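You operate a simulated robot arm through the tools that you are given. There is no shell and no other tool. Be economical: measure what you need, move in short steps, check, and stop when the job is done.

The job below is to be done with a simulated robot arm. You get a single attempt, and the scene is never put back.

Task
Put things in order on the top of the work table. At the end: the grey bar from the top of the work table stands where the clear tub (marked "Tub 6") stood; the clear cup (marked "27") from the top of the work table stands where the grey bar stood; the clear tub from the top of the work table stands where the white film roll stood; the white film roll from the top of the work table is in the silver steel bowl; whatever was shut is shut again. Leave all else as you found it, and nothing knocked over.
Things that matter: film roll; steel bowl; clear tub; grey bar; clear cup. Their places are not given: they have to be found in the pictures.

The check looks at the end state, three seconds after you hand in, the way a careful person would. Anything else that was tipped, shoved, dropped, spilled or broken makes it a failure.

Robot
A 6-joint arm with a two-finger parallel gripper, fixed in place. Base frame: the origin is at the foot of the arm, x ahead of it, y to its left, z up; the work surface is at about z = 80. Readings come in cm, degrees, newtons and seconds.
With the tool pointing down near the work surface it reaches from about 24 to 64 cm from the base axis. Its first joint turns from -66.0 to 66.0 degrees. Payload 2.7 kg.
Tool frame: the origin (TCP) lies between the finger pads and is the grasp point; the fingertips stand 2.3 cm ahead of it; z points along the fingers, y is the line along which they close. The gripper opens to 9.4 cm. The fingers are 3.8 cm wide and 1 cm thick; the gripper's body (5.4 by 9.6 cm) begins 3.9 cm behind the TCP.
Orientation is that of the tool frame in the base frame, as a unit quaternion [x, y, z, w]. With the fingers straight down and closing along the base's y, the tool's x points along the base's -x, its y along +y and its z along -z.

Tools
- The arm moves only by the tool nudge_tool. Its argument "rows" is a list of rows, each a list of 3 entries, a list of its own where there are three numbers: the shift along the base's x, y, z in cm, then the turn, a rotation vector about the base's x, y, z in degrees, then the closure in counts, from 0 (fully open) to 255 (shut). In form: [[[dx, dy, dz], [ax, ay, az], claw], ...]. A call has 1 to 12 rows; each row shifts and turns the commanded pose from where the row before left it. Rows are played at 5 a second. More than 5 cm and 8.6 degrees between two rows, or a gripper value outside its range, and nothing of the call is played. Where a pose cannot be reached the arm comes as near as it can. A force on the tool above 40 N (or 10 N above the force at the start of the call, whichever is more), or a blocked arm, ends the call early, and 0.2 s more pass. Each finger travels about 4.5 cm/s and halts on what it meets, pressing with about 26 N; the grip force reading is that of the motor and also rises with nothing between the fingers. The clock runs only during rows and for 0.2 s after the last one: add rows that do not move to give the fingers time. It gives the time, the measured TCP pose, the force on the tool (base axes), the opening and the grip force at its end, in the units of the frame above (readings bear some noise).
- Cameras (640 x 400 px; columns grow to the right, rows downward): "scene" is fixed at [8.73, -44.34, 140.29]; the picture's right is [0.63, -0.78, 0.00], its down [-0.45, -0.36, -0.82] and it looks along [0.63, 0.51, -0.58] (base axes); focal length 321 px, centre (320, 200). "wrist" rides on the gripper at [-3.9, 0, -4.4] in the tool frame; the picture's right is [0.00, -1.00, 0.00], its down [0.97, 0.00, -0.24] and it looks along [0.24, 0.00, 0.97] (tool axes); focal length 218 px, centre (320, 200).
- camera(camera): a new picture of that camera. It takes no simulated time.
- pixel_to_xyz(camera, pixels): for up to 12 pixels [column, row] of the newest picture of that camera ("zoom" is the newest enlarged one), the place [x, y, z] in the base frame of the surface seen there, good to about 0.2 cm. It takes no simulated time.
- enlarge(camera, box): a new picture of the part [left, top, right, bottom] of that camera's present view, enlarged. It takes no simulated time.
- hand_in(): hands the job in; it is judged then, once.

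Work in short steps. Measure before you move; look again where a grasp or a placing could have gone wrong, and mend it. You have 80 turns and 46 pictures in all, those below and enlarged ones among them. Open the gripper and draw the arm clear of the work before you hand the job in, unless the task says otherwise; then end with one line.

The tools are called after "Request:" by a JSON object that holds its "fn" and its "kwargs". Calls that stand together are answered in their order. nudge_tool: Moves the arm, as the interface text tells. Its arguments: {"type":"object","properties":{"rows":{"type":"array","items":{"type":"array"}}},"required":["rows"]} The other tools are called the same way: camera (camera) takes a picture; pixel_to_xyz (camera, pixels) gives the place of the surface under pixels of a picture; enlarge (camera, box) takes an enlarged picture of a part of a camera's view; hand_in () hands the job in.

At the start:

```text
t: 0.0
position: [33.44, 1.44, 115.29]
tool_rot: [-0.001, 1.0, 0.0, 0.001]
contact_force: [0.0, 0.2, 0.7]
width: 9.39
grip_force: 0.1
```

scene: 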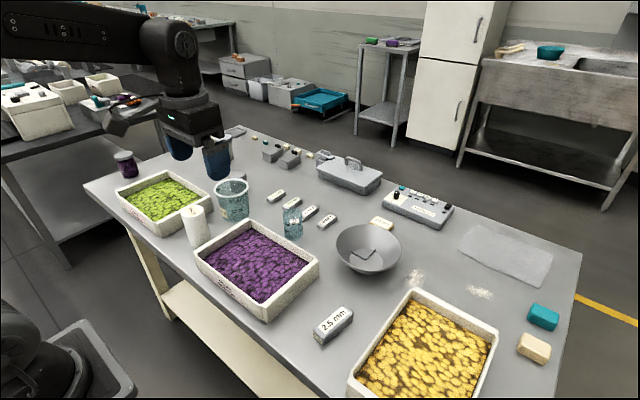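
wrist: 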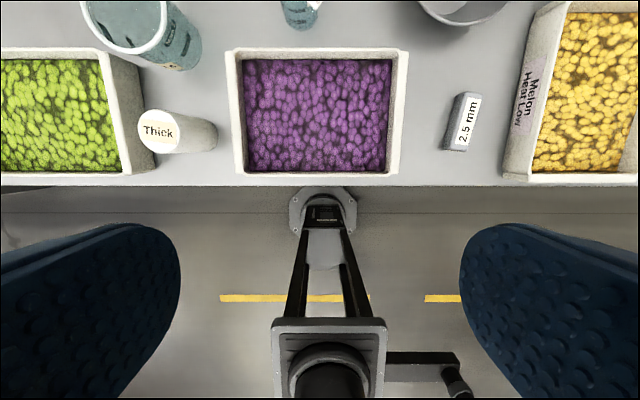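

The scene shows a white roll near (195,225), a clear tub near (232,200), a cup near (292,222), a bar near (333,325) and the bowl near (368,248). I enlarge to identify the labels.

Request:
{"fn": "enlarge", "kwargs": {"camera": "scene", "box": [160, 130, 360, 255]}}

Request:
{"fn": "enlarge", "kwargs": {"camera": "scene", "box": [260, 180, 460, 355]}}

```text
3.20 times, centred on (260, 192) of scene
```

zoom: 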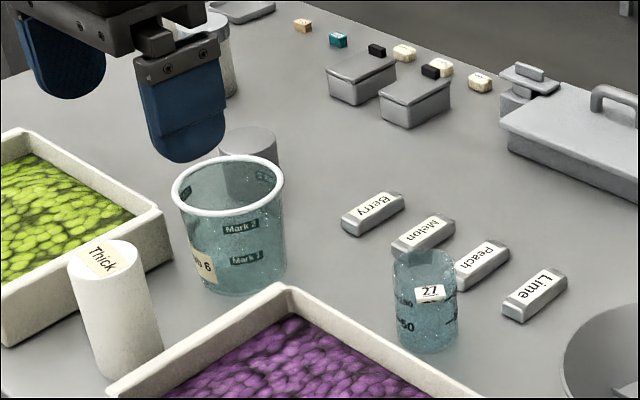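

```text
2.29 times, centred on (360, 268) of scene
```

zoom: 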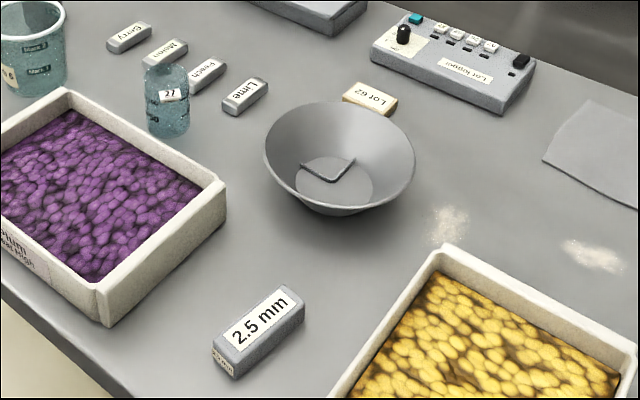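

The bar "2.5 mm", roll "Thick", tub "..o 6" and cup "27" are identified. I measure points on the current wrist and scene pictures.

Request:
{"fn": "pixel_to_xyz", "kwargs": {"camera": "wrist", "pixels": [[157, 130], [140, 130], [175, 130], [213, 140], [462, 122], [470, 95], [450, 148], [481, 97], [125, 20], [190, 60], [300, 15], [236, 120]]}}

Request:
{"fn": "pixel_to_xyz", "kwargs": {"camera": "scene", "pixels": [[368, 255], [338, 240], [401, 245], [368, 228], [365, 272], [232, 182], [216, 190], [248, 190], [292, 208], [285, 210], [299, 212], [293, 238]]}}

Request:
{"fn": "pixel_to_xyz", "kwargs": {"camera": "zoom", "pixels": [[212, 346], [233, 362], [304, 303], [285, 287], [304, 320], [233, 378], [330, 170], [340, 165], [320, 205], [345, 210], [168, 120], [370, 98]]}}

```text
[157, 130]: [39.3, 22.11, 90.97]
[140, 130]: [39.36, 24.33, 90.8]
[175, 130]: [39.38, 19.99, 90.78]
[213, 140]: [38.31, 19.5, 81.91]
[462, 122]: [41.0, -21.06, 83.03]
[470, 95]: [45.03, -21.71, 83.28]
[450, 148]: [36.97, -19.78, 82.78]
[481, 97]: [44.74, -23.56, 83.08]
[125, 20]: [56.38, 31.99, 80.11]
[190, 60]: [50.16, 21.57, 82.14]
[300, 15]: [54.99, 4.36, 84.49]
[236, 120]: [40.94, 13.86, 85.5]
```

```text
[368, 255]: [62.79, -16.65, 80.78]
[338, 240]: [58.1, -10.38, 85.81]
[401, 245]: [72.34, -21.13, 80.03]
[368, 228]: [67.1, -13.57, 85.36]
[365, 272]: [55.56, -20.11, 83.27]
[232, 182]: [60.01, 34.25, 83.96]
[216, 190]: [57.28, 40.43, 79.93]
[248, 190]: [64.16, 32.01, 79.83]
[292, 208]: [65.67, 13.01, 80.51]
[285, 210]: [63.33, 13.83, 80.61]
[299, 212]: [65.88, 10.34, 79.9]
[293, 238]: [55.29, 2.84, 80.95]
```

```text
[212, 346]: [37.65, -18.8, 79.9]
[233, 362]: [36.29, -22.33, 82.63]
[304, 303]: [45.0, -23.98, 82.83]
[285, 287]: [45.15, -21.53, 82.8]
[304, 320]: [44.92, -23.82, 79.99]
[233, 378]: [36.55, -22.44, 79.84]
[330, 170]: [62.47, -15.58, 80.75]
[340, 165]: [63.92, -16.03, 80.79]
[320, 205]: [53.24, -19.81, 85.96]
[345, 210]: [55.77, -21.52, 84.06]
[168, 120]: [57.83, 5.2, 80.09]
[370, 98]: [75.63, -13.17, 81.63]
```

Clear items let depth pass through, so I go for overhead views. I move the arm forward and up a bit, above the tub and roll side.

Request:
{"fn": "nudge_tool", "kwargs": {"rows": [[[3, 4, 2], [0, 0, 0], 0], [[3, 4, 1], [0, 0, 0], 0], [[3, 4, 0], [0, 0, 0], 0], [[2, 4, 0], [0, 0, 0], 0], [[0, 2, 0], [0, 0, 0], 0], [[0, 0, 0], [0, 0, 0], 0]]}}

Request:
{"fn": "camera", "kwargs": {"camera": "wrist"}}

```text
refused: row 1 steps farther than a row can; nothing moved
```

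```text
41 pictures are left
```

wrist: 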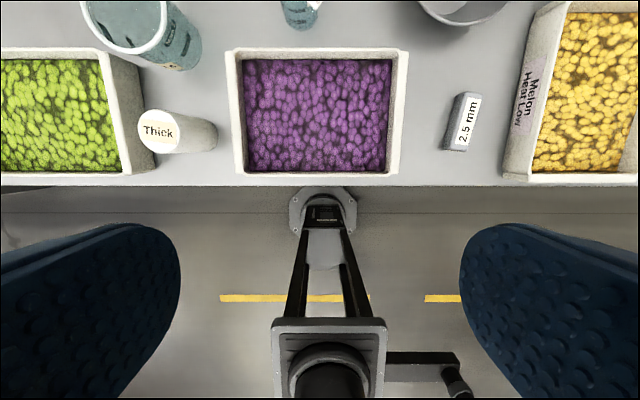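

The step was too long (norm over 5 cm); I repeat it with shorter rows, and look after it has moved.

Request:
{"fn": "nudge_tool", "kwargs": {"rows": [[[2, 4, 1], [0, 0, 0], 0], [[2, 4, 1], [0, 0, 0], 0], [[2, 4, 0], [0, 0, 0], 0], [[2, 4, 0], [0, 0, 0], 0], [[0, 2, 0], [0, 0, 0], 0], [[0, 0, 0], [0, 0, 0], 0]]}}

```text
t: 1.4
position: [41.34, 19.59, 117.45]
tool_rot: [-0.001, 1.0, 0.001, 0.001]
contact_force: [-0.1, 0.6, 1.2]
width: 9.37
grip_force: 0.0
```

Now a wrist view from here, over the roll and tub.

Request:
{"fn": "camera", "kwargs": {"camera": "wrist"}}

```text
40 pictures are left
```

wrist: 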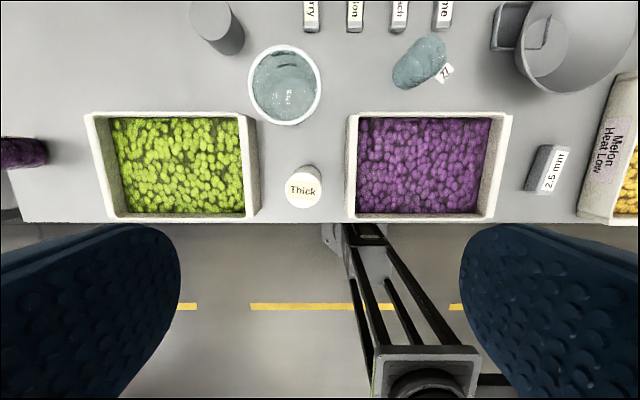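

An odd square shape shows by the bowl at (510,25). I enlarge there and measure the tub, roll and tray edges.

Request:
{"fn": "enlarge", "kwargs": {"camera": "wrist", "box": [380, 0, 640, 160]}}

Request:
{"fn": "pixel_to_xyz", "kwargs": {"camera": "wrist", "pixels": [[250, 86], [320, 86], [286, 47], [286, 122], [286, 90], [303, 166], [303, 207], [285, 186], [322, 186], [259, 200], [345, 200], [254, 130]]}}

```text
2.46 times, centred on (510, 80) of wrist
```

zoom: 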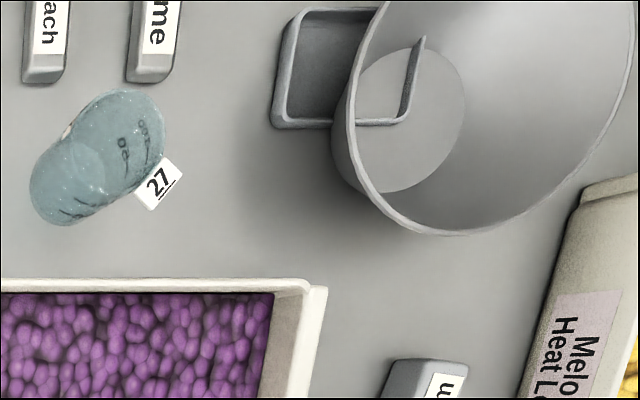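

```text
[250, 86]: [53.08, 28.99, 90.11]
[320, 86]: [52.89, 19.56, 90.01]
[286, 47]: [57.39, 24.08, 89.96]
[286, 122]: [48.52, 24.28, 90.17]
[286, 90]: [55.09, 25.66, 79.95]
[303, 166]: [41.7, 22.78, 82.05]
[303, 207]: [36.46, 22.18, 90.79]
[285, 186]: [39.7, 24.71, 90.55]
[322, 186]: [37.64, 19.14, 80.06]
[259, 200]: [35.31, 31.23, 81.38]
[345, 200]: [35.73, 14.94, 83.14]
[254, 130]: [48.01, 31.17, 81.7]
```

The tub is ~9.4 cm wide at its rim (z 90), centre (53, 24.3), so it must be gripped by one wall. Now I look at the bowl from above, as a square frame overlaps its floor.

Request:
{"fn": "nudge_tool", "kwargs": {"rows": [[[1.5, -4.5, 0], [0, 0, 0], 0], [[1.5, -4.5, 0], [0, 0, 0], 0], [[1.5, -4.5, 0], [0, 0, 0], 0], [[1.5, -4.5, 0], [0, 0, 0], 0], [[1.5, -4.5, 0], [0, 0, 0], 0], [[1.5, -4.5, 0], [0, 0, 0], 0], [[0, -4.5, 0], [0, 0, 0], 0], [[0, -3, 0], [0, 0, 0], 0], [[0, 0, 0], [0, 0, 0], 0], [[0, 0, 0], [0, 0, 0], 0]]}}

```text
t: 3.6
position: [50.25, -15.04, 117.38]
tool_rot: [-0.001, 1.0, 0.001, 0.001]
contact_force: [0.1, 0.0, 0.2]
width: 9.39
grip_force: 0.1
```

Now the picture over the bowl.

Request:
{"fn": "camera", "kwargs": {"camera": "wrist"}}

Request:
{"fn": "enlarge", "kwargs": {"camera": "wrist", "box": [200, 20, 424, 160]}}

```text
38 pictures are left
```

wrist: 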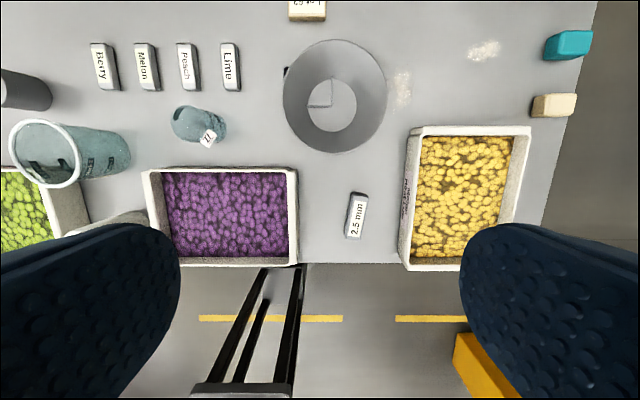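

```text
2.86 times, centred on (312, 90) of wrist
```

zoom: 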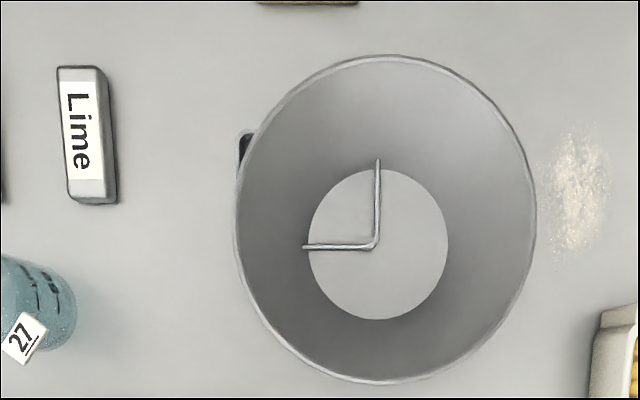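

I measure the bowl's floor disc, the frame's height and the rim in this zoom; also cup, bar and tub base in the wrist view.

Request:
{"fn": "pixel_to_xyz", "kwargs": {"camera": "zoom", "pixels": [[378, 200], [340, 246], [376, 243], [312, 250], [446, 245], [400, 318], [400, 172], [410, 280], [237, 220], [533, 220], [395, 57], [385, 382]]}}

Request:
{"fn": "pixel_to_xyz", "kwargs": {"camera": "wrist", "pixels": [[350, 192], [367, 196], [362, 238], [345, 235], [209, 137], [185, 125], [172, 120], [225, 125], [190, 108], [40, 85], [5, 90], [120, 130]]}}

```text
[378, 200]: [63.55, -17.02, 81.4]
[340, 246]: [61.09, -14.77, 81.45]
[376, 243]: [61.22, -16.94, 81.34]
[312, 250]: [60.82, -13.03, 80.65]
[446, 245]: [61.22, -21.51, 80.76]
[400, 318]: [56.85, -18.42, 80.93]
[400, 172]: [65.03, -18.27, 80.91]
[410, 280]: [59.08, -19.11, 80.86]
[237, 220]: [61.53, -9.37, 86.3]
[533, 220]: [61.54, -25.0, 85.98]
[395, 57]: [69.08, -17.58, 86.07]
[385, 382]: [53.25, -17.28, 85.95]
```

```text
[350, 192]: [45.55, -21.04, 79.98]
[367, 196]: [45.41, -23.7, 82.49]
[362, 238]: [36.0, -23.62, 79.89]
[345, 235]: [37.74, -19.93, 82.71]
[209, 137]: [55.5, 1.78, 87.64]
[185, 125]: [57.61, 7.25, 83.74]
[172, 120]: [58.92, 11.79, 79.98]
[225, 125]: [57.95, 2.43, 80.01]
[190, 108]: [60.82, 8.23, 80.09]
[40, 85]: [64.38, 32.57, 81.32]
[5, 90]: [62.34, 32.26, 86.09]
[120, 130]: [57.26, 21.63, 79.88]
```

Bowl: centre (61.1,-17.2), floor radius 4.3 at z 80.9, rim z 86; the frame in it rises just 0.5 cm. Now I move above the roll at about (39, 22.2).

Request:
{"fn": "nudge_tool", "kwargs": {"rows": [[[-1.4, 4.65, -1], [0, 0, 0], 0], [[-1.4, 4.65, -1], [0, 0, 0], 0], [[-1.4, 4.65, -1], [0, 0, 0], 0], [[-1.4, 4.65, -1], [0, 0, 0], 0], [[-1.4, 4.65, -1], [0, 0, 0], 0], [[-1.4, 4.65, -1], [0, 0, 0], 0], [[-1.4, 4.65, -1], [0, 0, 0], 0], [[-1.4, 4.65, -1], [0, 0, 0], 0], [[0, 0, -4], [0, 0, 0], 0], [[0, 0, 0], [0, 0, 0], 0]]}}

```text
t: 5.8
position: [39.15, 21.97, 104.95]
tool_rot: [-0.001, 1.0, 0.0, 0.001]
contact_force: [-0.4, -0.4, 0.1]
width: 9.39
grip_force: 0.2
```

I look at the roll from close above.

Request:
{"fn": "camera", "kwargs": {"camera": "wrist"}}

```text
36 pictures are left
```

wrist: 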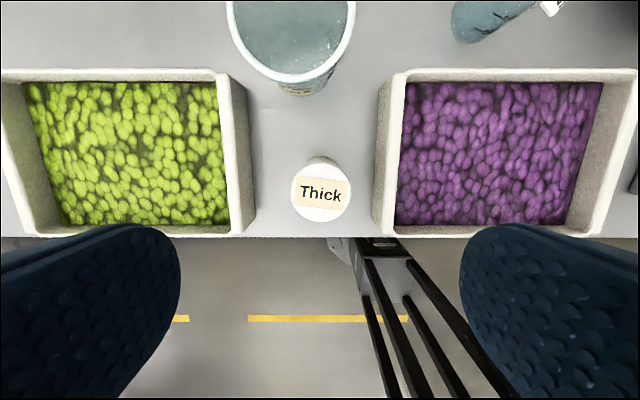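

The roll's top is at (321,192) in this view. I measure its edges, the table edge and the tray edges.

Request:
{"fn": "pixel_to_xyz", "kwargs": {"camera": "wrist", "pixels": [[321, 164], [321, 220], [292, 192], [350, 192], [321, 180], [300, 235], [255, 210], [244, 232], [373, 210], [384, 232], [240, 80], [394, 80]]}}

```text
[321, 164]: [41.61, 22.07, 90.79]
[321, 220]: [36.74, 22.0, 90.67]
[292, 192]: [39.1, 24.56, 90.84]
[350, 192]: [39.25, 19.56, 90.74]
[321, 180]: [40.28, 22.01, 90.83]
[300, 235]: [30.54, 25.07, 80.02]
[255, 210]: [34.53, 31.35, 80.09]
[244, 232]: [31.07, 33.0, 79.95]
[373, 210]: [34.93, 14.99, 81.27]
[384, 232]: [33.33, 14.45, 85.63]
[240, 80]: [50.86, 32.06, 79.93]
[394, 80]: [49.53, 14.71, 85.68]
```

Roll centre is (39.17, 22.05), radius 2.45, top 90.8. I descend to z 87.6 and close.

Request:
{"fn": "nudge_tool", "kwargs": {"rows": [[[0, 0.07, -4.5], [0, 0, 0], 0], [[0, 0, -4.5], [0, 0, 0], 0], [[0, 0, -4], [0, 0, 0], 0], [[0, 0, -3], [0, 0, 0], 0], [[0, 0, -1.35], [0, 0, 0], 0], [[0, 0, 0], [0, 0, 0], 0], [[0, 0, 0], [0, 0, 0], 255], [[0, 0, 0], [0, 0, 0], 255], [[0, 0, 0], [0, 0, 0], 255], [[0, 0, 0], [0, 0, 0], 255], [[0, 0, 0], [0, 0, 0], 255], [[0, 0, 0], [0, 0, 0], 255]]}}

```text
t: 8.4
position: [39.13, 22.2, 87.92]
tool_rot: [-0.001, 1.0, 0.001, 0.001]
contact_force: [0.3, 0.7, -0.2]
width: 5.4
grip_force: 26.0
```

Gripped at 5.4 cm. I lift straight up and check.

Request:
{"fn": "nudge_tool", "kwargs": {"rows": [[[0, 0, 2], [0, 0, 0], 255], [[0, 0, 4], [0, 0, 0], 255], [[0, 0, 4.5], [0, 0, 0], 255], [[0, 0, 4.5], [0, 0, 0], 255], [[0, 0, 1], [0, 0, 0], 255], [[0, 0, 0], [0, 0, 0], 255]]}}

Request:
{"fn": "camera", "kwargs": {"camera": "scene"}}

```text
t: 9.8
position: [39.27, 22.15, 103.95]
tool_rot: [-0.001, 1.0, 0.0, 0.0]
contact_force: [-0.2, 0.1, -2.1]
width: 5.43
grip_force: 26.0
```

```text
35 pictures are left
```

scene: 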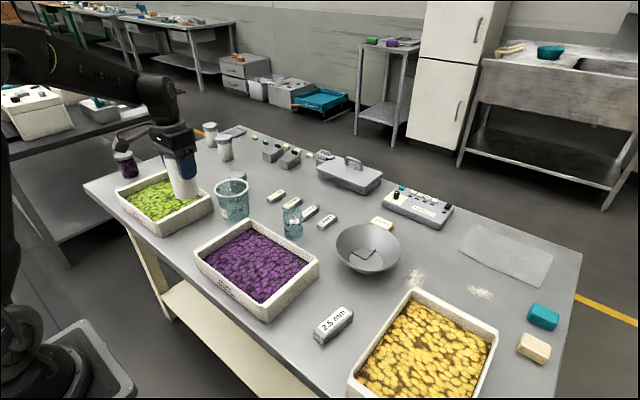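

The roll hangs straight. I carry it over the bowl at z≈104 to (59.3, -18.6).

Request:
{"fn": "nudge_tool", "kwargs": {"rows": [[[2, -4.08, 0], [0, 0, 0], 255], [[2, -4.08, 0], [0, 0, 0], 255], [[2, -4.08, 0], [0, 0, 0], 255], [[2, -4.08, 0], [0, 0, 0], 255], [[2, -4.08, 0], [0, 0, 0], 255], [[2, -4.08, 0], [0, 0, 0], 255], [[2, -4.08, 0], [0, 0, 0], 255], [[2, -4.08, 0], [0, 0, 0], 255], [[2, -4.08, 0], [0, 0, 0], 255], [[2, -4.05, 0], [0, 0, 0], 255], [[0, 0, 0], [0, 0, 0], 255], [[0, 0, 0], [0, 0, 0], 255]]}}

```text
t: 12.4
position: [59.25, -18.87, 104.27]
tool_rot: [-0.001, 1.0, 0.001, 0.0]
contact_force: [-1.1, 0.7, -1.8]
width: 5.42
grip_force: 26.2
```

I lower toward the bowl floor; expected floor contact at TCP z≈88.8, so I stop at 90.3 first.

Request:
{"fn": "nudge_tool", "kwargs": {"rows": [[[0, 0.1, -4.5], [0, 0, 0], 255], [[0, 0, -4.5], [0, 0, 0], 255], [[0, 0, -3], [0, 0, 0], 255], [[0, 0, -2], [0, 0, 0], 255], [[0, 0, 0], [0, 0, 0], 255], [[0, 0, 0], [0, 0, 0], 255]]}}

Request:
{"fn": "enlarge", "kwargs": {"camera": "scene", "box": [300, 130, 440, 290]}}

```text
t: 13.8
position: [59.14, -18.47, 90.15]
tool_rot: [-0.002, 1.0, 0.001, 0.001]
contact_force: [-0.2, 0.0, -1.6]
width: 5.42
grip_force: 25.7
```

```text
2.50 times, centred on (370, 210) of scene
```

zoom: 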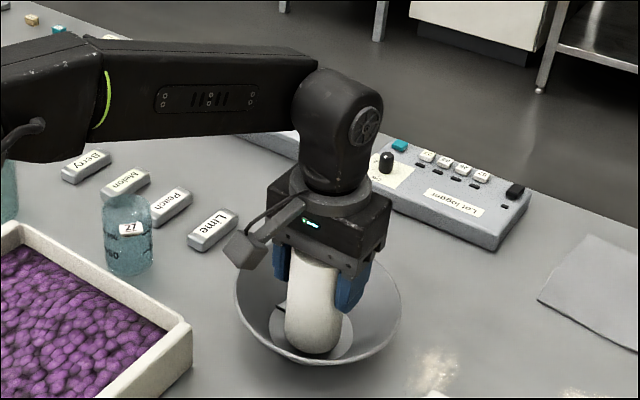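

All well placed; I lower in small steps until contact.

Request:
{"fn": "nudge_tool", "kwargs": {"rows": [[[0.15, 0, -0.4], [0, 0, 0], 255], [[0, 0, -0.3], [0, 0, 0], 255], [[0, 0, -0.3], [0, 0, 0], 255], [[0, 0, 0], [0, 0, 0], 255]]}}

```text
t: 14.8
position: [59.28, -18.33, 89.01]
tool_rot: [-0.001, 1.0, 0.001, 0.001]
contact_force: [0.3, -0.1, -1.3]
width: 5.43
grip_force: 26.3
```

No contact yet; two more small steps.

Request:
{"fn": "nudge_tool", "kwargs": {"rows": [[[0, 0, -0.2], [0, 0, 0], 255], [[0, 0, -0.15], [0, 0, 0], 255], [[0, 0, 0], [0, 0, 0], 255]]}}

```text
t: 15.6
position: [59.29, -18.39, 88.71]
tool_rot: [-0.001, 1.0, 0.001, 0.001]
contact_force: [1.0, 0.0, 0.4]
width: 5.43
grip_force: 26.4
```

The weight is off (force -1.6 → +0.4), so it stands. I open and check before rising.

Request:
{"fn": "nudge_tool", "kwargs": {"rows": [[[0, 0, 0], [0, 0, 0], 90], [[0, 0, 0], [0, 0, 0], 60], [[0, 0, 0], [0, 0, 0], 30], [[0, 0, 0], [0, 0, 0], 30], [[0, 0, 0], [0, 0, 0], 30]]}}

Request:
{"fn": "enlarge", "kwargs": {"camera": "scene", "box": [300, 130, 440, 290]}}

```text
t: 16.8
position: [59.32, -18.45, 88.72]
tool_rot: [-0.001, 1.0, 0.001, 0.001]
contact_force: [-0.1, -0.8, -0.3]
width: 8.28
grip_force: 0.1
```

```text
2.50 times, centred on (370, 210) of scene
```

zoom: 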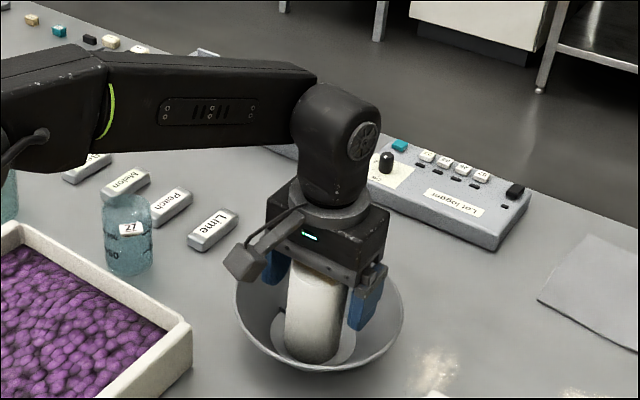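

The roll stands free in the bowl. I rise and move over towards the tub.

Request:
{"fn": "nudge_tool", "kwargs": {"rows": [[[0, 0, 3], [0, 0, 0], 30], [[0, 0, 4.5], [0, 0, 0], 30], [[0, 0, 4.5], [0, 0, 0], 30], [[0, 0, 4.3], [0, 0, 0], 30], [[-1, 4.7, 0], [0, 0, 0], 30], [[-1, 4.7, 0], [0, 0, 0], 30], [[-1, 4.7, 0], [0, 0, 0], 30], [[-1, 4.7, 0], [0, 0, 0], 0], [[-1, 4.7, 0], [0, 0, 0], 0], [[-1, 0, 0], [0, 0, 0], 0], [[-1, 0, 0], [0, 0, 0], 0], [[0, 0, 0], [0, 0, 0], 0]]}}

Request:
{"fn": "camera", "kwargs": {"camera": "wrist"}}

```text
t: 19.4
position: [52.31, 5.03, 104.99]
tool_rot: [-0.001, 1.0, 0.0, 0.002]
contact_force: [-0.1, 0.2, 0.5]
width: 9.39
grip_force: 0.2
```

```text
32 pictures are left
```

wrist: 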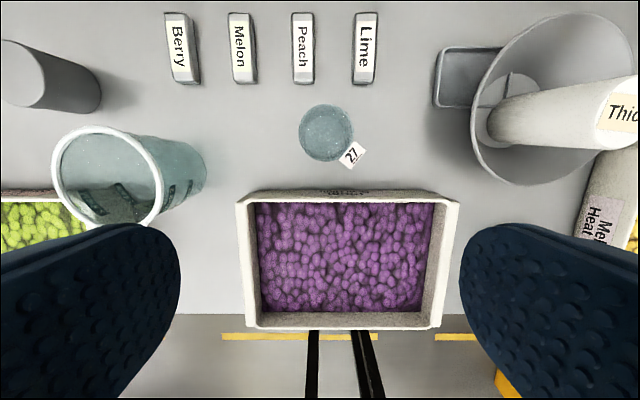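

The cup is seen almost from straight above at (326,133). I measure its edges now, along with the tub's rim.

Request:
{"fn": "pixel_to_xyz", "kwargs": {"camera": "wrist", "pixels": [[326, 106], [326, 159], [300, 133], [352, 135], [326, 132], [354, 153], [326, 163], [316, 110], [338, 157], [303, 120]]}}

Request:
{"fn": "enlarge", "kwargs": {"camera": "wrist", "box": [270, 90, 390, 180]}}

```text
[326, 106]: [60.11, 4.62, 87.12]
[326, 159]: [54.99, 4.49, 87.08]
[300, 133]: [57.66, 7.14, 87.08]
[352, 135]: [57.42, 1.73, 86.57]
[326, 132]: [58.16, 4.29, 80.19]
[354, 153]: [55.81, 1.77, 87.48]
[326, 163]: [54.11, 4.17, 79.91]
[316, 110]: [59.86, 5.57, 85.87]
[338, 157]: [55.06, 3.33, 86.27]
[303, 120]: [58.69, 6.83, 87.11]
```

```text
4.44 times, centred on (330, 135) of wrist
```

zoom: 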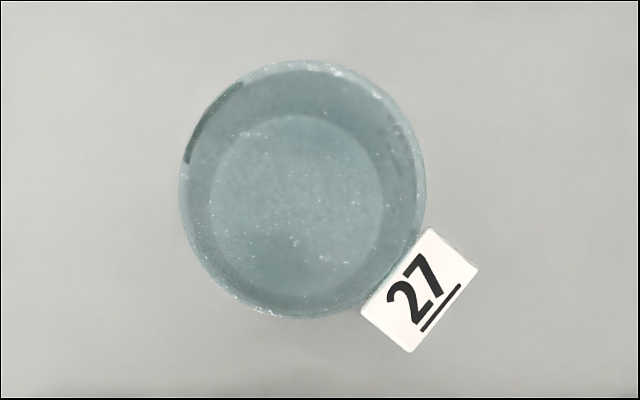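

Cup: centre (57.55, 4.45), r 2.6, top 87.1, with a flag toward (-x,-y); I'll grip it later with a 45° yaw. Now on to the tub.

Request:
{"fn": "nudge_tool", "kwargs": {"rows": [[[-0.8, 4.5, 0], [0, 0, 0], 0], [[-0.8, 4.5, 0], [0, 0, 0], 0], [[-0.8, 4.5, 0], [0, 0, 0], 0], [[-0.8, 4.5, 0], [0, 0, 0], 0], [[0, 1.3, 0], [0, 0, 0], 0], [[0, 0, 0], [0, 0, 0], 0]]}}

Request:
{"fn": "camera", "kwargs": {"camera": "wrist"}}

```text
t: 20.8
position: [49.21, 24.35, 105.04]
tool_rot: [0.0, 1.0, 0.002, 0.001]
contact_force: [-0.1, 0.5, -0.8]
width: 9.41
grip_force: 0.0
```

```text
30 pictures are left
```

wrist: 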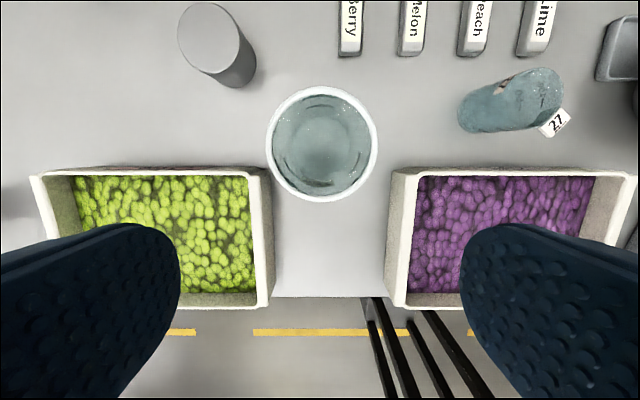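

The tub rim spans columns 266–378 and rows 87–202. I measure its rim points.

Request:
{"fn": "pixel_to_xyz", "kwargs": {"camera": "wrist", "pixels": [[322, 90], [322, 199], [268, 144], [375, 144], [273, 144], [371, 144], [284, 105], [360, 184], [240, 60], [200, 30], [263, 190]]}}

Request:
{"fn": "enlarge", "kwargs": {"camera": "wrist", "box": [242, 70, 402, 220]}}

```text
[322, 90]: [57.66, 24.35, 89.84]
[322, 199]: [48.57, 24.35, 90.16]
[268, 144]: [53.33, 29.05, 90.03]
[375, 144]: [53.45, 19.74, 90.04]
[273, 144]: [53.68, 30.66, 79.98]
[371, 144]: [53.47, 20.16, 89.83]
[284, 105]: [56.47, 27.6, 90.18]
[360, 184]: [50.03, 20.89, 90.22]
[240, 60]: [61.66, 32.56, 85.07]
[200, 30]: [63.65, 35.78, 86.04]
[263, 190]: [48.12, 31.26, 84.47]
```

```text
2.67 times, centred on (322, 145) of wrist
```

zoom: 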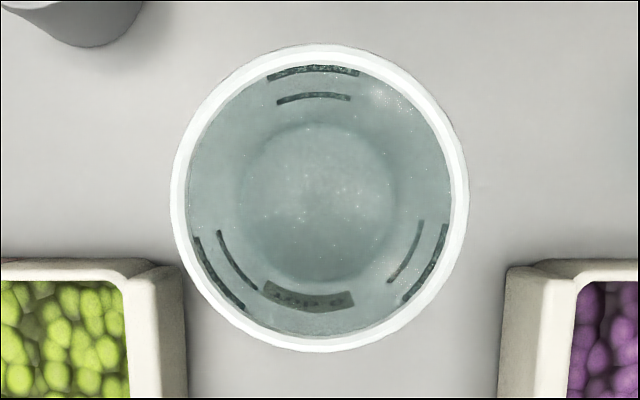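

Tub centre (53.15, 24.4), rim radius 4.7. I set the gripper opening to ~4 cm and go above its left wall at (53.2, 28.8), descending halfway to check.

Request:
{"fn": "nudge_tool", "kwargs": {"rows": [[[2, 2.2, 0], [0, 0, 0], 145], [[1.95, 2.25, 0], [0, 0, 0], 145], [[0, 0, -4.5], [0, 0, 0], 145], [[0, 0, -4.5], [0, 0, 0], 145], [[0, 0, -2], [0, 0, 0], 145], [[0, 0, 0], [0, 0, 0], 145], [[0, 0, 0], [0, 0, 0], 145]]}}

Request:
{"fn": "camera", "kwargs": {"camera": "wrist"}}

Request:
{"fn": "enlarge", "kwargs": {"camera": "scene", "box": [150, 100, 310, 240]}}

```text
t: 22.4
position: [53.04, 28.65, 93.97]
tool_rot: [-0.001, 1.0, 0.0, 0.001]
contact_force: [0.2, 0.4, -0.1]
width: 4.04
grip_force: 0.1
```

```text
28 pictures are left
```

wrist: 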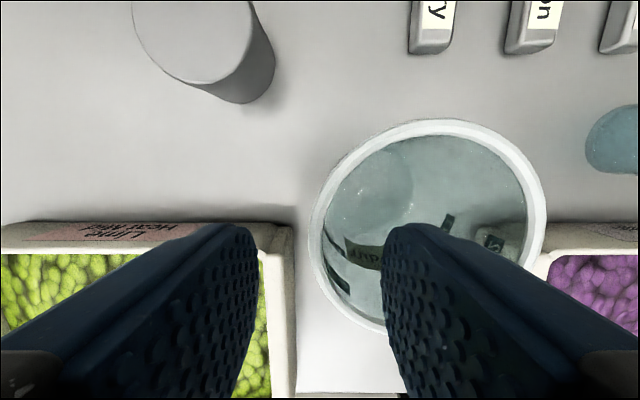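

```text
2.86 times, centred on (230, 170) of scene
```

zoom: 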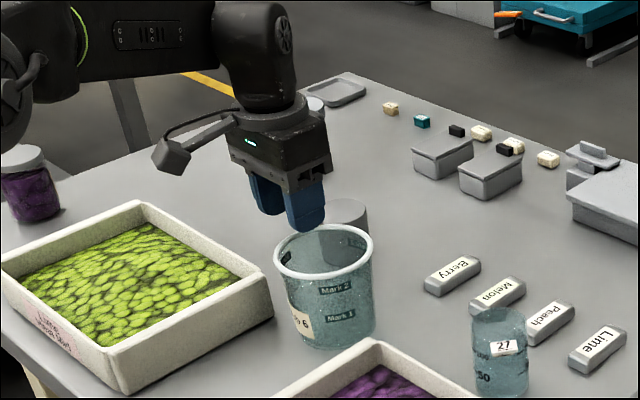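

The wall lies between the fingers. I descend 6 cm to z 88 and close on the wall.

Request:
{"fn": "nudge_tool", "kwargs": {"rows": [[[0.1, 0.05, -3], [0, 0, 0], 145], [[0, 0, -3], [0, 0, 0], 145], [[0, 0, 0], [0, 0, 0], 145], [[0, 0, 0], [0, 0, 0], 180], [[0, 0, 0], [0, 0, 0], 220], [[0, 0, 0], [0, 0, 0], 255], [[0, 0, 0], [0, 0, 0], 255], [[0, 0, 0], [0, 0, 0], 255], [[0, 0, 0], [0, 0, 0], 255]]}}

Request:
{"fn": "enlarge", "kwargs": {"camera": "scene", "box": [150, 100, 310, 240]}}

```text
t: 24.4
position: [53.41, 28.88, 88.12]
tool_rot: [-0.001, 1.0, 0.001, 0.001]
contact_force: [-0.2, -2.2, 11.5]
width: 0.32
grip_force: 25.8
```

```text
2.86 times, centred on (230, 170) of scene
```

zoom: 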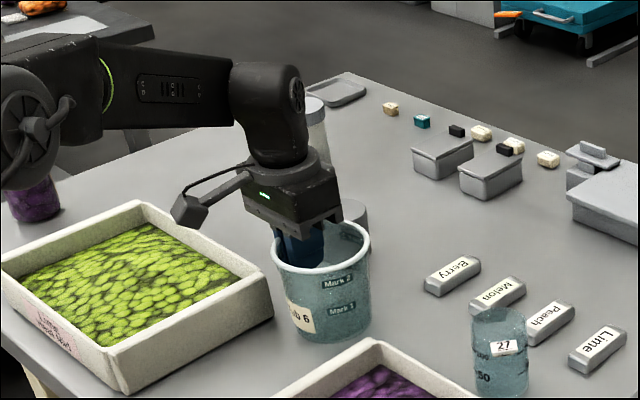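

The wall is gripped (0.32 cm). I lift slowly and check the tilt.

Request:
{"fn": "nudge_tool", "kwargs": {"rows": [[[0, 0, 1], [0, 0, 0], 255], [[0, 0, 1.5], [0, 0, 0], 255], [[0, 0, 2.5], [0, 0, 0], 255], [[0, 0, 3], [0, 0, 0], 255], [[0, 0, 0], [0, 0, 0], 255]]}}

Request:
{"fn": "enlarge", "kwargs": {"camera": "scene", "box": [150, 100, 310, 240]}}

```text
t: 25.6
position: [53.13, 28.94, 96.27]
tool_rot: [-0.001, 1.0, 0.001, 0.001]
contact_force: [-0.5, 0.2, -0.7]
width: 0.22
grip_force: 25.8
```

```text
2.86 times, centred on (230, 170) of scene
```

zoom: 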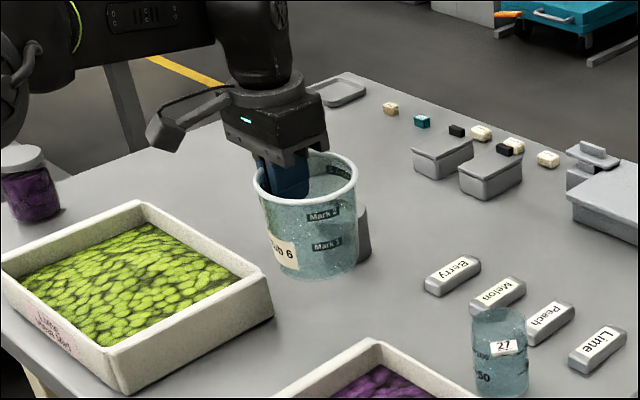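

Lifted cleanly. I carry it by (-14, -2.35) to the roll's former place, staying up.

Request:
{"fn": "nudge_tool", "kwargs": {"rows": [[[-3.5, -0.6, 0], [0, 0, 0], 255], [[-3.5, -0.6, 0], [0, 0, 0], 255], [[-3.5, -0.6, 0], [0, 0, 0], 255], [[-3.5, -0.55, 0], [0, 0, 0], 255], [[0, 0, -3], [0, 0, 0], 255], [[0, 0, 0], [0, 0, 0], 255], [[0, 0, 0], [0, 0, 0], 255]]}}

Request:
{"fn": "camera", "kwargs": {"camera": "wrist"}}

Request:
{"fn": "enlarge", "kwargs": {"camera": "scene", "box": [110, 110, 290, 270]}}

```text
t: 27.2
position: [39.25, 26.51, 92.75]
tool_rot: [-0.001, 1.0, 0.0, 0.0]
contact_force: [-0.7, -0.1, -1.7]
width: 0.18
grip_force: 26.7
```

```text
24 pictures are left
```

wrist: 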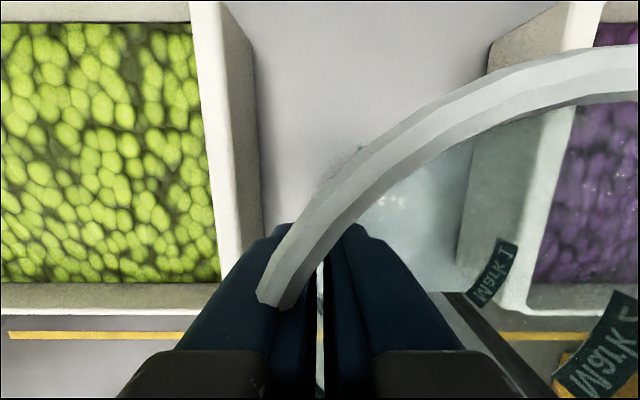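

```text
2.50 times, centred on (200, 190) of scene
```

zoom: 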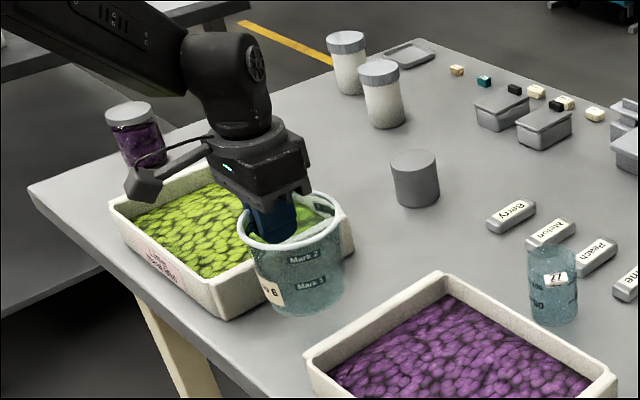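

The tub hangs between the trays. I lower until contact (expected about 4.5 cm down).

Request:
{"fn": "nudge_tool", "kwargs": {"rows": [[[0, 0, -2], [0, 0, 0], 255], [[0, 0, -1.5], [0, 0, 0], 255], [[0, 0, -0.4], [0, 0, 0], 255], [[0, 0, -0.3], [0, 0, 0], 255], [[0, 0, 0], [0, 0, 0], 255]]}}

```text
t: 28.4
position: [39.08, 26.43, 88.79]
tool_rot: [-0.001, 1.0, 0.001, 0.001]
contact_force: [-0.8, 0.7, -0.5]
width: 0.2
grip_force: 26.0
```

Not yet firmly down; a few more fine steps.

Request:
{"fn": "nudge_tool", "kwargs": {"rows": [[[0, 0, -0.2], [0, 0, 0], 255], [[0, 0, -0.2], [0, 0, 0], 255], [[0, 0, 0], [0, 0, 0], 255]]}}

```text
t: 29.2
position: [39.15, 26.49, 88.34]
tool_rot: [-0.001, 1.0, 0.001, 0.001]
contact_force: [-0.9, -0.3, 0.8]
width: 0.19
grip_force: 26.2
```

Contact begins; another 0.15 cm down, then open to about 2.6 cm.

Request:
{"fn": "nudge_tool", "kwargs": {"rows": [[[0, 0, -0.15], [0, 0, 0], 255], [[0, 0, 0], [0, 0, 0], 255], [[0, 0, 0], [0, 0, 0], 220], [[0, 0, 0], [0, 0, 0], 185], [[0, 0, 0], [0, 0, 0], 180], [[0, 0, 0], [0, 0, 0], 180]]}}

```text
t: 30.6
position: [39.0, 26.52, 88.21]
tool_rot: [-0.001, 1.0, 0.001, 0.001]
contact_force: [-0.3, 0.2, 0.2]
width: 2.78
grip_force: 0.1
```

Released. I rise straight up and move back so the camera sees the tub.

Request:
{"fn": "nudge_tool", "kwargs": {"rows": [[[0, 0, 2], [0, 0, 0], 180], [[0, 0, 4], [0, 0, 0], 180], [[0, 0, 4.5], [0, 0, 0], 180], [[0, 0, 4.5], [0, 0, 0], 100], [[-1.5, -4.3, 0], [0, 0, 0], 0], [[-1.5, 0, 0], [0, 0, 0], 0], [[0, 0, 0], [0, 0, 0], 0]]}}

Request:
{"fn": "camera", "kwargs": {"camera": "wrist"}}

```text
t: 32.2
position: [36.11, 22.18, 103.23]
tool_rot: [-0.001, 1.0, 0.001, 0.001]
contact_force: [-1.5, -0.2, 0.0]
width: 9.39
grip_force: 0.0
```

```text
22 pictures are left
```

wrist: 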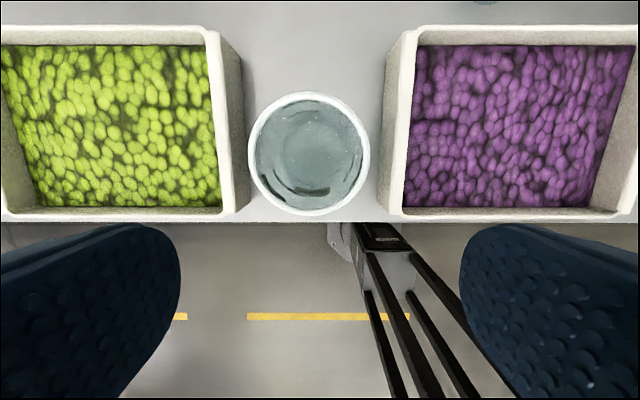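

The tub stands between the trays; I measure its rim.

Request:
{"fn": "pixel_to_xyz", "kwargs": {"camera": "wrist", "pixels": [[309, 95], [309, 213], [252, 153], [366, 153]]}}

```text
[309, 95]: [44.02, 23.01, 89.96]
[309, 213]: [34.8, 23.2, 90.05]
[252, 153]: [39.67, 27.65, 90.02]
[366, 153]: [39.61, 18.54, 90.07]
```

The tub's centre is (39.4, 23.1), 1 cm off in y (the grip pulled it). I regrip at the release pose and shift it by -1.05 cm: first back down over its left wall.

Request:
{"fn": "nudge_tool", "kwargs": {"rows": [[[1.6, 2.2, 0], [0, 0, 0], 170], [[1.6, 2.15, 0], [0, 0, 0], 170], [[0, 0, -4.5], [0, 0, 0], 170], [[0, 0, -4.5], [0, 0, 0], 170], [[0, 0, -3], [0, 0, 0], 170], [[0, 0, -2.8], [0, 0, 0], 170], [[0, 0, 0], [0, 0, 0], 170], [[0, 0, 0], [0, 0, 0], 220], [[0, 0, 0], [0, 0, 0], 255], [[0, 0, 0], [0, 0, 0], 255], [[0, 0, 0], [0, 0, 0], 255]]}}

```text
t: 34.6
position: [39.45, 26.36, 88.61]
tool_rot: [-0.001, 1.0, 0.001, 0.001]
contact_force: [-0.6, -3.2, 9.1]
width: 0.3
grip_force: 25.6
```

Gripped again. I lift 0.8 cm, shift by (-0.2, -1.0), lower back and pause.

Request:
{"fn": "nudge_tool", "kwargs": {"rows": [[[0, 0, 0.8], [0, 0, 0], 255], [[0, 0, 0], [0, 0, 0], 255], [[-0.2, -1.0, 0], [0, 0, 0], 255], [[0, 0, 0], [0, 0, 0], 255], [[0, 0, -0.4], [0, 0, 0], 255], [[0, 0, -0.2], [0, 0, 0], 255], [[0, 0, -0.1], [0, 0, 0], 255], [[0, 0, 0], [0, 0, 0], 255]]}}

```text
t: 36.4
position: [39.33, 25.59, 88.79]
tool_rot: [-0.001, 1.0, 0.001, 0.003]
contact_force: [-1.7, 5.4, 18.6]
width: 0.25
grip_force: 26.4
```

It is firmly on the table (18 N); I ease up 0.1 cm, release, rise and look.

Request:
{"fn": "nudge_tool", "kwargs": {"rows": [[[0, 0, 0.1], [0, 0, 0], 255], [[0, 0, 0], [0, 0, 0], 220], [[0, 0, 0], [0, 0, 0], 185], [[0, 0, 0], [0, 0, 0], 178], [[0, 0, 0], [0, 0, 0], 178], [[0, 0, 2], [0, 0, 0], 178], [[0, 0, 4], [0, 0, 0], 178], [[0, 0, 4.5], [0, 0, 0], 178], [[0, 0, 4], [0, 0, 0], 100], [[-1.5, -4, 0], [0, 0, 0], 0], [[-1.5, 0, 0], [0, 0, 0], 0], [[0, 0, 0], [0, 0, 0], 0]]}}

Request:
{"fn": "camera", "kwargs": {"camera": "wrist"}}

```text
t: 39.0
position: [36.05, 21.54, 103.24]
tool_rot: [-0.001, 1.0, 0.001, 0.001]
contact_force: [0.4, -0.7, -0.4]
width: 9.39
grip_force: 0.1
```

```text
21 pictures are left
```

wrist: 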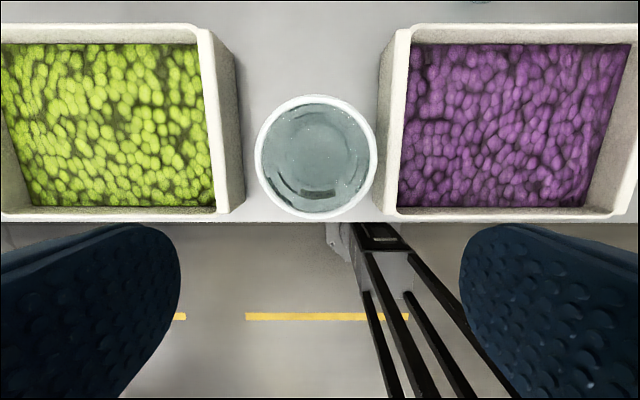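

I measure the rim again.

Request:
{"fn": "pixel_to_xyz", "kwargs": {"camera": "wrist", "pixels": [[316, 98], [316, 217], [258, 156], [374, 156]]}}

```text
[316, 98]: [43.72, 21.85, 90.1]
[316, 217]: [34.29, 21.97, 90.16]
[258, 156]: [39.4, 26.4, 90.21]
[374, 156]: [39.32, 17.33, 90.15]
```

The tub is at (39.0, 21.9), right on target. Now across to the bar near (41, -21.7).

Request:
{"fn": "nudge_tool", "kwargs": {"rows": [[[0.3, -4.8, 0], [0, 0, 0], 0], [[0.3, -4.8, 0], [0, 0, 0], 0], [[0.3, -4.8, 0], [0, 0, 0], 0], [[0.3, -4.8, 0], [0, 0, 0], 0], [[0.3, -4.8, 0], [0, 0, 0], 0], [[0.3, -4.8, 0], [0, 0, 0], 0], [[0.3, -4.8, 0], [0, 0, 0], 0], [[0.3, -4.8, 0], [0, 0, 0], 0], [[0.3, -4.8, 0], [0, 0, 0], 0], [[0, 0, -3], [0, 0, 0], 0], [[0, 0, 0], [0, 0, 0], 0]]}}

Request:
{"fn": "camera", "kwargs": {"camera": "wrist"}}

```text
t: 41.4
position: [38.81, -21.7, 100.27]
tool_rot: [-0.001, 1.0, 0.001, 0.001]
contact_force: [0.6, -0.3, 0.5]
width: 9.37
grip_force: 0.0
```

```text
20 pictures are left
```

wrist: 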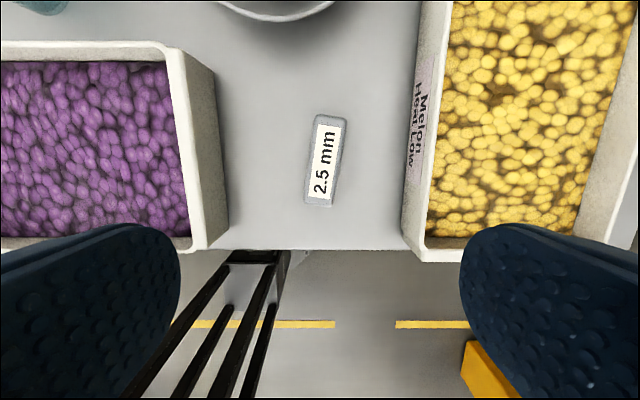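

The bar's corners are at (316,115), (346,121), (332,207), (306,203). I measure them and the neighbouring tray edges.

Request:
{"fn": "pixel_to_xyz", "kwargs": {"camera": "wrist", "pixels": [[317, 118], [343, 122], [331, 204], [308, 201], [311, 160], [338, 163], [325, 160], [228, 200], [403, 200], [420, 230], [195, 230], [320, 247]]}}

```text
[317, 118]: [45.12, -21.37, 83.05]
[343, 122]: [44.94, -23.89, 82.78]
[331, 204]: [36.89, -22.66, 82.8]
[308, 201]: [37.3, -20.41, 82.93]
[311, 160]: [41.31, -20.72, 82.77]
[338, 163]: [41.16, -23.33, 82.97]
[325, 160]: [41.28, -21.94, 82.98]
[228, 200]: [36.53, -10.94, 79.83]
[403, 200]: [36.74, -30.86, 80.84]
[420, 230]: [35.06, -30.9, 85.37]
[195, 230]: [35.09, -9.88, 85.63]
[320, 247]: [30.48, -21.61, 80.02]
```

Bar centre (41.1, -22.05), top 82.9, axis turned -8.3°. I yaw to match and descend to z≈82.8 with a 5 cm opening, then close.

Request:
{"fn": "nudge_tool", "kwargs": {"rows": [[[2.3, -0.35, 0], [0, 0, -8.3], 118], [[0, 0, -4.5], [0, 0, 0], 118], [[0, 0, -4.5], [0, 0, 0], 118], [[0, 0, -4.5], [0, 0, 0], 118], [[0, 0, -2.5], [0, 0, 0], 118], [[0, 0, -1.3], [0, 0, 0], 118], [[0, 0, 0], [0, 0, 0], 118], [[0, 0, 0], [0, 0, 0], 118]]}}

```text
t: 43.2
position: [41.19, -21.92, 82.82]
tool_rot: [0.072, 0.997, 0.0, 0.002]
contact_force: [-0.1, -0.1, -0.2]
width: 5.05
grip_force: 0.1
```

In place; I close and lift.

Request:
{"fn": "nudge_tool", "kwargs": {"rows": [[[0, 0, 0], [0, 0, 0], 200], [[0, 0, 0], [0, 0, 0], 255], [[0, 0, 0], [0, 0, 0], 255], [[0, 0, 0], [0, 0, 0], 255], [[0, 0, 2], [0, 0, 0], 255], [[0, 0, 4.5], [0, 0, 0], 255], [[0, 0, 4.5], [0, 0, 0], 255], [[0, 0, 4.5], [0, 0, 0], 255], [[0, 0, 0], [0, 0, 0], 255]]}}

Request:
{"fn": "camera", "kwargs": {"camera": "scene"}}

```text
t: 45.2
position: [41.37, -22.12, 98.42]
tool_rot: [0.071, 0.997, 0.001, 0.001]
contact_force: [0.1, -0.6, -0.7]
width: 3.15
grip_force: 25.6
```

```text
19 pictures are left
```

scene: 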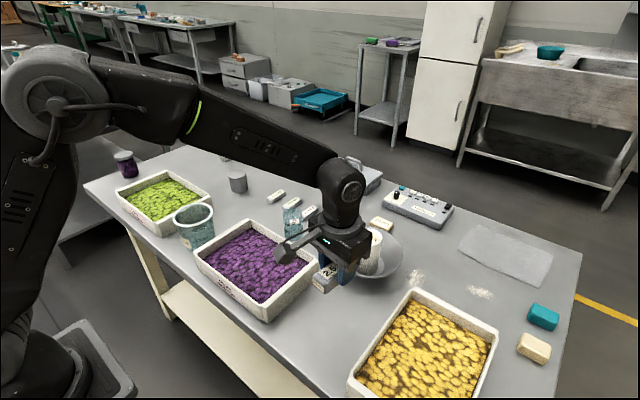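

Bar held (3.15 cm). I carry it to the tub's old place (53.15, 24.4).

Request:
{"fn": "nudge_tool", "kwargs": {"rows": [[[1.18, 4.65, 0], [0, 0, 0], 255], [[1.18, 4.65, 0], [0, 0, 0], 255], [[1.18, 4.65, 0], [0, 0, 0], 255], [[1.18, 4.65, 0], [0, 0, 0], 255], [[1.18, 4.65, 0], [0, 0, 0], 255], [[1.18, 4.65, 0], [0, 0, 0], 255], [[1.18, 4.65, 0], [0, 0, 0], 255], [[1.18, 4.65, 0], [0, 0, 0], 255], [[1.18, 4.65, 0], [0, 0, 0], 255], [[1.2, 4.65, 0], [0, 0, 0], 255], [[0, 0, 0], [0, 0, 0], 255], [[0, 0, 0], [0, 0, 0], 255]]}}

```text
t: 47.8
position: [53.13, 24.71, 98.42]
tool_rot: [0.071, 0.997, 0.001, 0.0]
contact_force: [-0.3, -0.2, -0.9]
width: 3.18
grip_force: 26.3
```

I lower to just above the table.

Request:
{"fn": "nudge_tool", "kwargs": {"rows": [[[0, -0.25, -4.5], [0, 0, 0], 255], [[0, 0, -4.5], [0, 0, 0], 255], [[0, 0, -4], [0, 0, 0], 255], [[0, 0, -1.8], [0, 0, 0], 255], [[0, 0, -0.4], [0, 0, 0], 255], [[0, 0, 0], [0, 0, 0], 255], [[0, 0, 0], [0, 0, 0], 255]]}}

```text
t: 49.4
position: [53.0, 24.32, 83.15]
tool_rot: [0.072, 0.997, 0.001, 0.001]
contact_force: [0.3, -0.4, -1.4]
width: 3.14
grip_force: 26.5
```

A few tenths more until it touches, then release.

Request:
{"fn": "nudge_tool", "kwargs": {"rows": [[[0, 0, -0.2], [0, 0, 0], 255], [[0, 0, -0.15], [0, 0, 0], 255], [[0, 0, 0], [0, 0, 0], 255]]}}

```text
t: 50.2
position: [53.03, 24.34, 82.78]
tool_rot: [0.072, 0.997, 0.0, 0.001]
contact_force: [-2.1, -1.0, 8.5]
width: 3.17
grip_force: 26.0
```

Touching (8.5 N). I open, rise, and look.

Request:
{"fn": "nudge_tool", "kwargs": {"rows": [[[0, 0, 0], [0, 0, 0], 150], [[0, 0, 0], [0, 0, 0], 110], [[0, 0, 0], [0, 0, 0], 110], [[0, 0, 0], [0, 0, 0], 110], [[0, 0, 3], [0, 0, 0], 110], [[0, 0, 4.5], [0, 0, 0], 110], [[0, 0, 4.5], [0, 0, 0], 110], [[0, 0, 4.5], [0, 0, 0], 60], [[-2, -4, 0], [0, 0, 0], 0], [[0, 0, 0], [0, 0, 0], 0]]}}

Request:
{"fn": "camera", "kwargs": {"camera": "wrist"}}

```text
t: 52.4
position: [51.07, 20.34, 99.26]
tool_rot: [0.071, 0.997, 0.001, 0.0]
contact_force: [0.2, 0.3, 0.5]
width: 9.41
grip_force: 0.0
```

```text
18 pictures are left
```

wrist: 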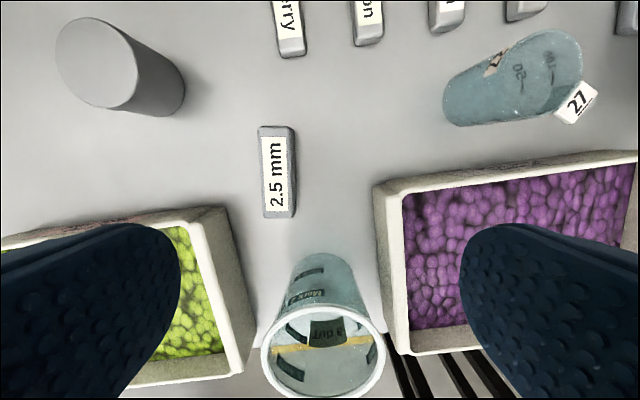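

The bar is set at the tub's old place. Now I turn +53° (net +45°) while moving toward the cup, staying high.

Request:
{"fn": "nudge_tool", "kwargs": {"rows": [[[0.5, -2.5, 0], [0, 0, 7.6], 0], [[0.5, -2.5, 0], [0, 0, 7.6], 0], [[0.5, -2.5, 0], [0, 0, 7.6], 0], [[0.5, -2.5, 0], [0, 0, 7.6], 0], [[0.5, -2.5, 0], [0, 0, 7.6], 0], [[0.5, -2.5, 0], [0, 0, 7.6], 0], [[0.5, -2.5, 0], [0, 0, 7.7], 0], [[0, -1, 0], [0, 0, 0], 0], [[0, 0, 0], [0, 0, 0], 0]]}}

Request:
{"fn": "camera", "kwargs": {"camera": "wrist"}}

```text
t: 54.4
position: [54.49, 1.73, 99.26]
tool_rot: [-0.384, 0.923, 0.001, 0.002]
contact_force: [-0.1, 0.4, -0.1]
width: 9.43
grip_force: 0.1
```

```text
17 pictures are left
```

wrist: 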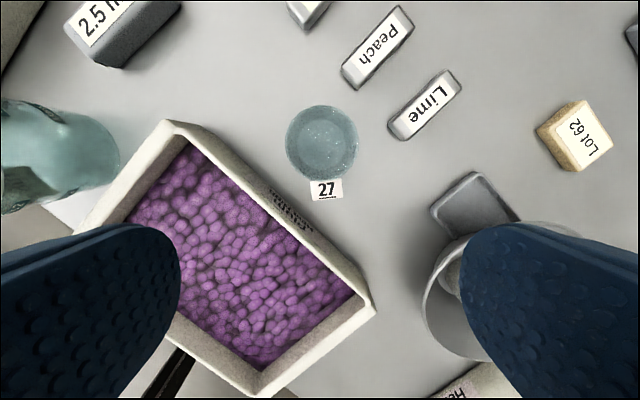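

The flag now points straight down in the picture, between the fingers' lines. I measure cup edges, tray edge and the labels nearby.

Request:
{"fn": "pixel_to_xyz", "kwargs": {"camera": "wrist", "pixels": [[321, 108], [287, 143], [356, 143], [310, 176], [326, 190], [240, 160], [245, 175], [388, 130], [402, 138], [342, 74], [420, 110], [175, 122]]}}

```text
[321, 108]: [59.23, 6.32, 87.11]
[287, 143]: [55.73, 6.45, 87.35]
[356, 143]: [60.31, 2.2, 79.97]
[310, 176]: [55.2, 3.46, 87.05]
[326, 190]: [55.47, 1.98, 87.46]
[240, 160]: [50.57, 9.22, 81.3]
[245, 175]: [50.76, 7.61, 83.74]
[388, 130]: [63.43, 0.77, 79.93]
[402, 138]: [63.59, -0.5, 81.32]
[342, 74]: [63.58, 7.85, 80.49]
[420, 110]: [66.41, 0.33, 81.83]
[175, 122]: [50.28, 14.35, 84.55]
```

Cup centre (57.5, 4.45); nearest tray edge x≈50.9 and labels x≈63.4 leave room for a 7 cm opening. I position and descend to z 84.3.

Request:
{"fn": "nudge_tool", "kwargs": {"rows": [[[3.0, 2.7, 0], [0, 0, 0], 64], [[0, 0, -4.5], [0, 0, 0], 64], [[0, 0, -4.5], [0, 0, 0], 64], [[0, 0, -3.5], [0, 0, 0], 64], [[0, 0, -2.4], [0, 0, 0], 64], [[0, 0, 0], [0, 0, 0], 64], [[0, 0, 0], [0, 0, 0], 64]]}}

Request:
{"fn": "enlarge", "kwargs": {"camera": "scene", "box": [230, 130, 370, 260]}}

```text
t: 56.0
position: [57.3, 4.52, 84.52]
tool_rot: [-0.383, 0.924, 0.001, 0.001]
contact_force: [-0.2, -0.1, -0.1]
width: 7.03
grip_force: 0.1
```

```text
3.08 times, centred on (300, 195) of scene
```

zoom: 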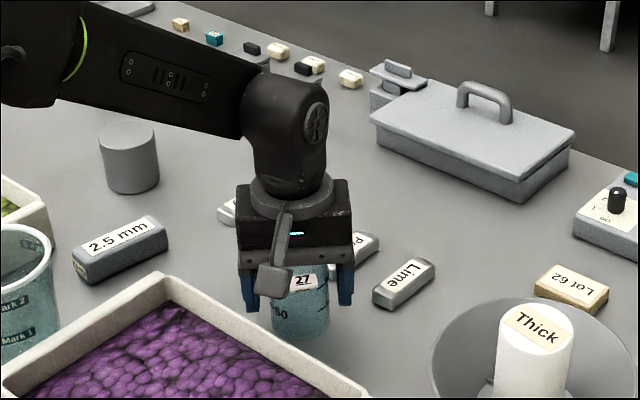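

The fingers straddle the cup with the flag free. I close and lift gently.

Request:
{"fn": "nudge_tool", "kwargs": {"rows": [[[0, 0, 0], [0, 0, 0], 110], [[0, 0, 0], [0, 0, 0], 160], [[0, 0, 0], [0, 0, 0], 255], [[0, 0, 0], [0, 0, 0], 255], [[0, 0, 0], [0, 0, 0], 255], [[0, 0, 1.5], [0, 0, 0], 255], [[0, 0, 3.5], [0, 0, 0], 255], [[0, 0, 4.5], [0, 0, 0], 255], [[0, 0, 4], [0, 0, 0], 255], [[0, 0, 0], [0, 0, 0], 255]]}}

Request:
{"fn": "enlarge", "kwargs": {"camera": "scene", "box": [230, 130, 370, 260]}}

```text
t: 58.2
position: [57.31, 4.59, 97.91]
tool_rot: [-0.384, 0.923, 0.001, 0.0]
contact_force: [0.0, 0.2, -0.1]
width: 5.25
grip_force: 26.2
```

```text
3.08 times, centred on (300, 195) of scene
```

zoom: 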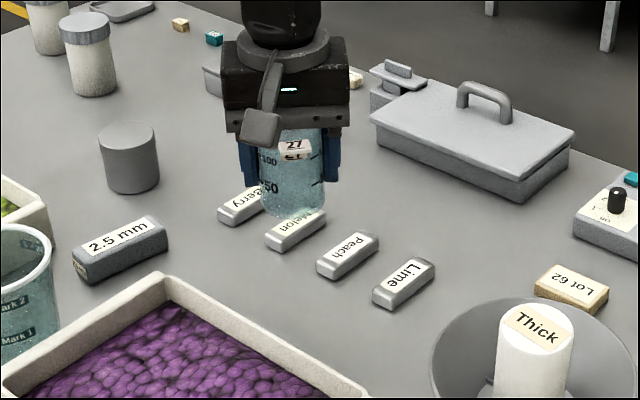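

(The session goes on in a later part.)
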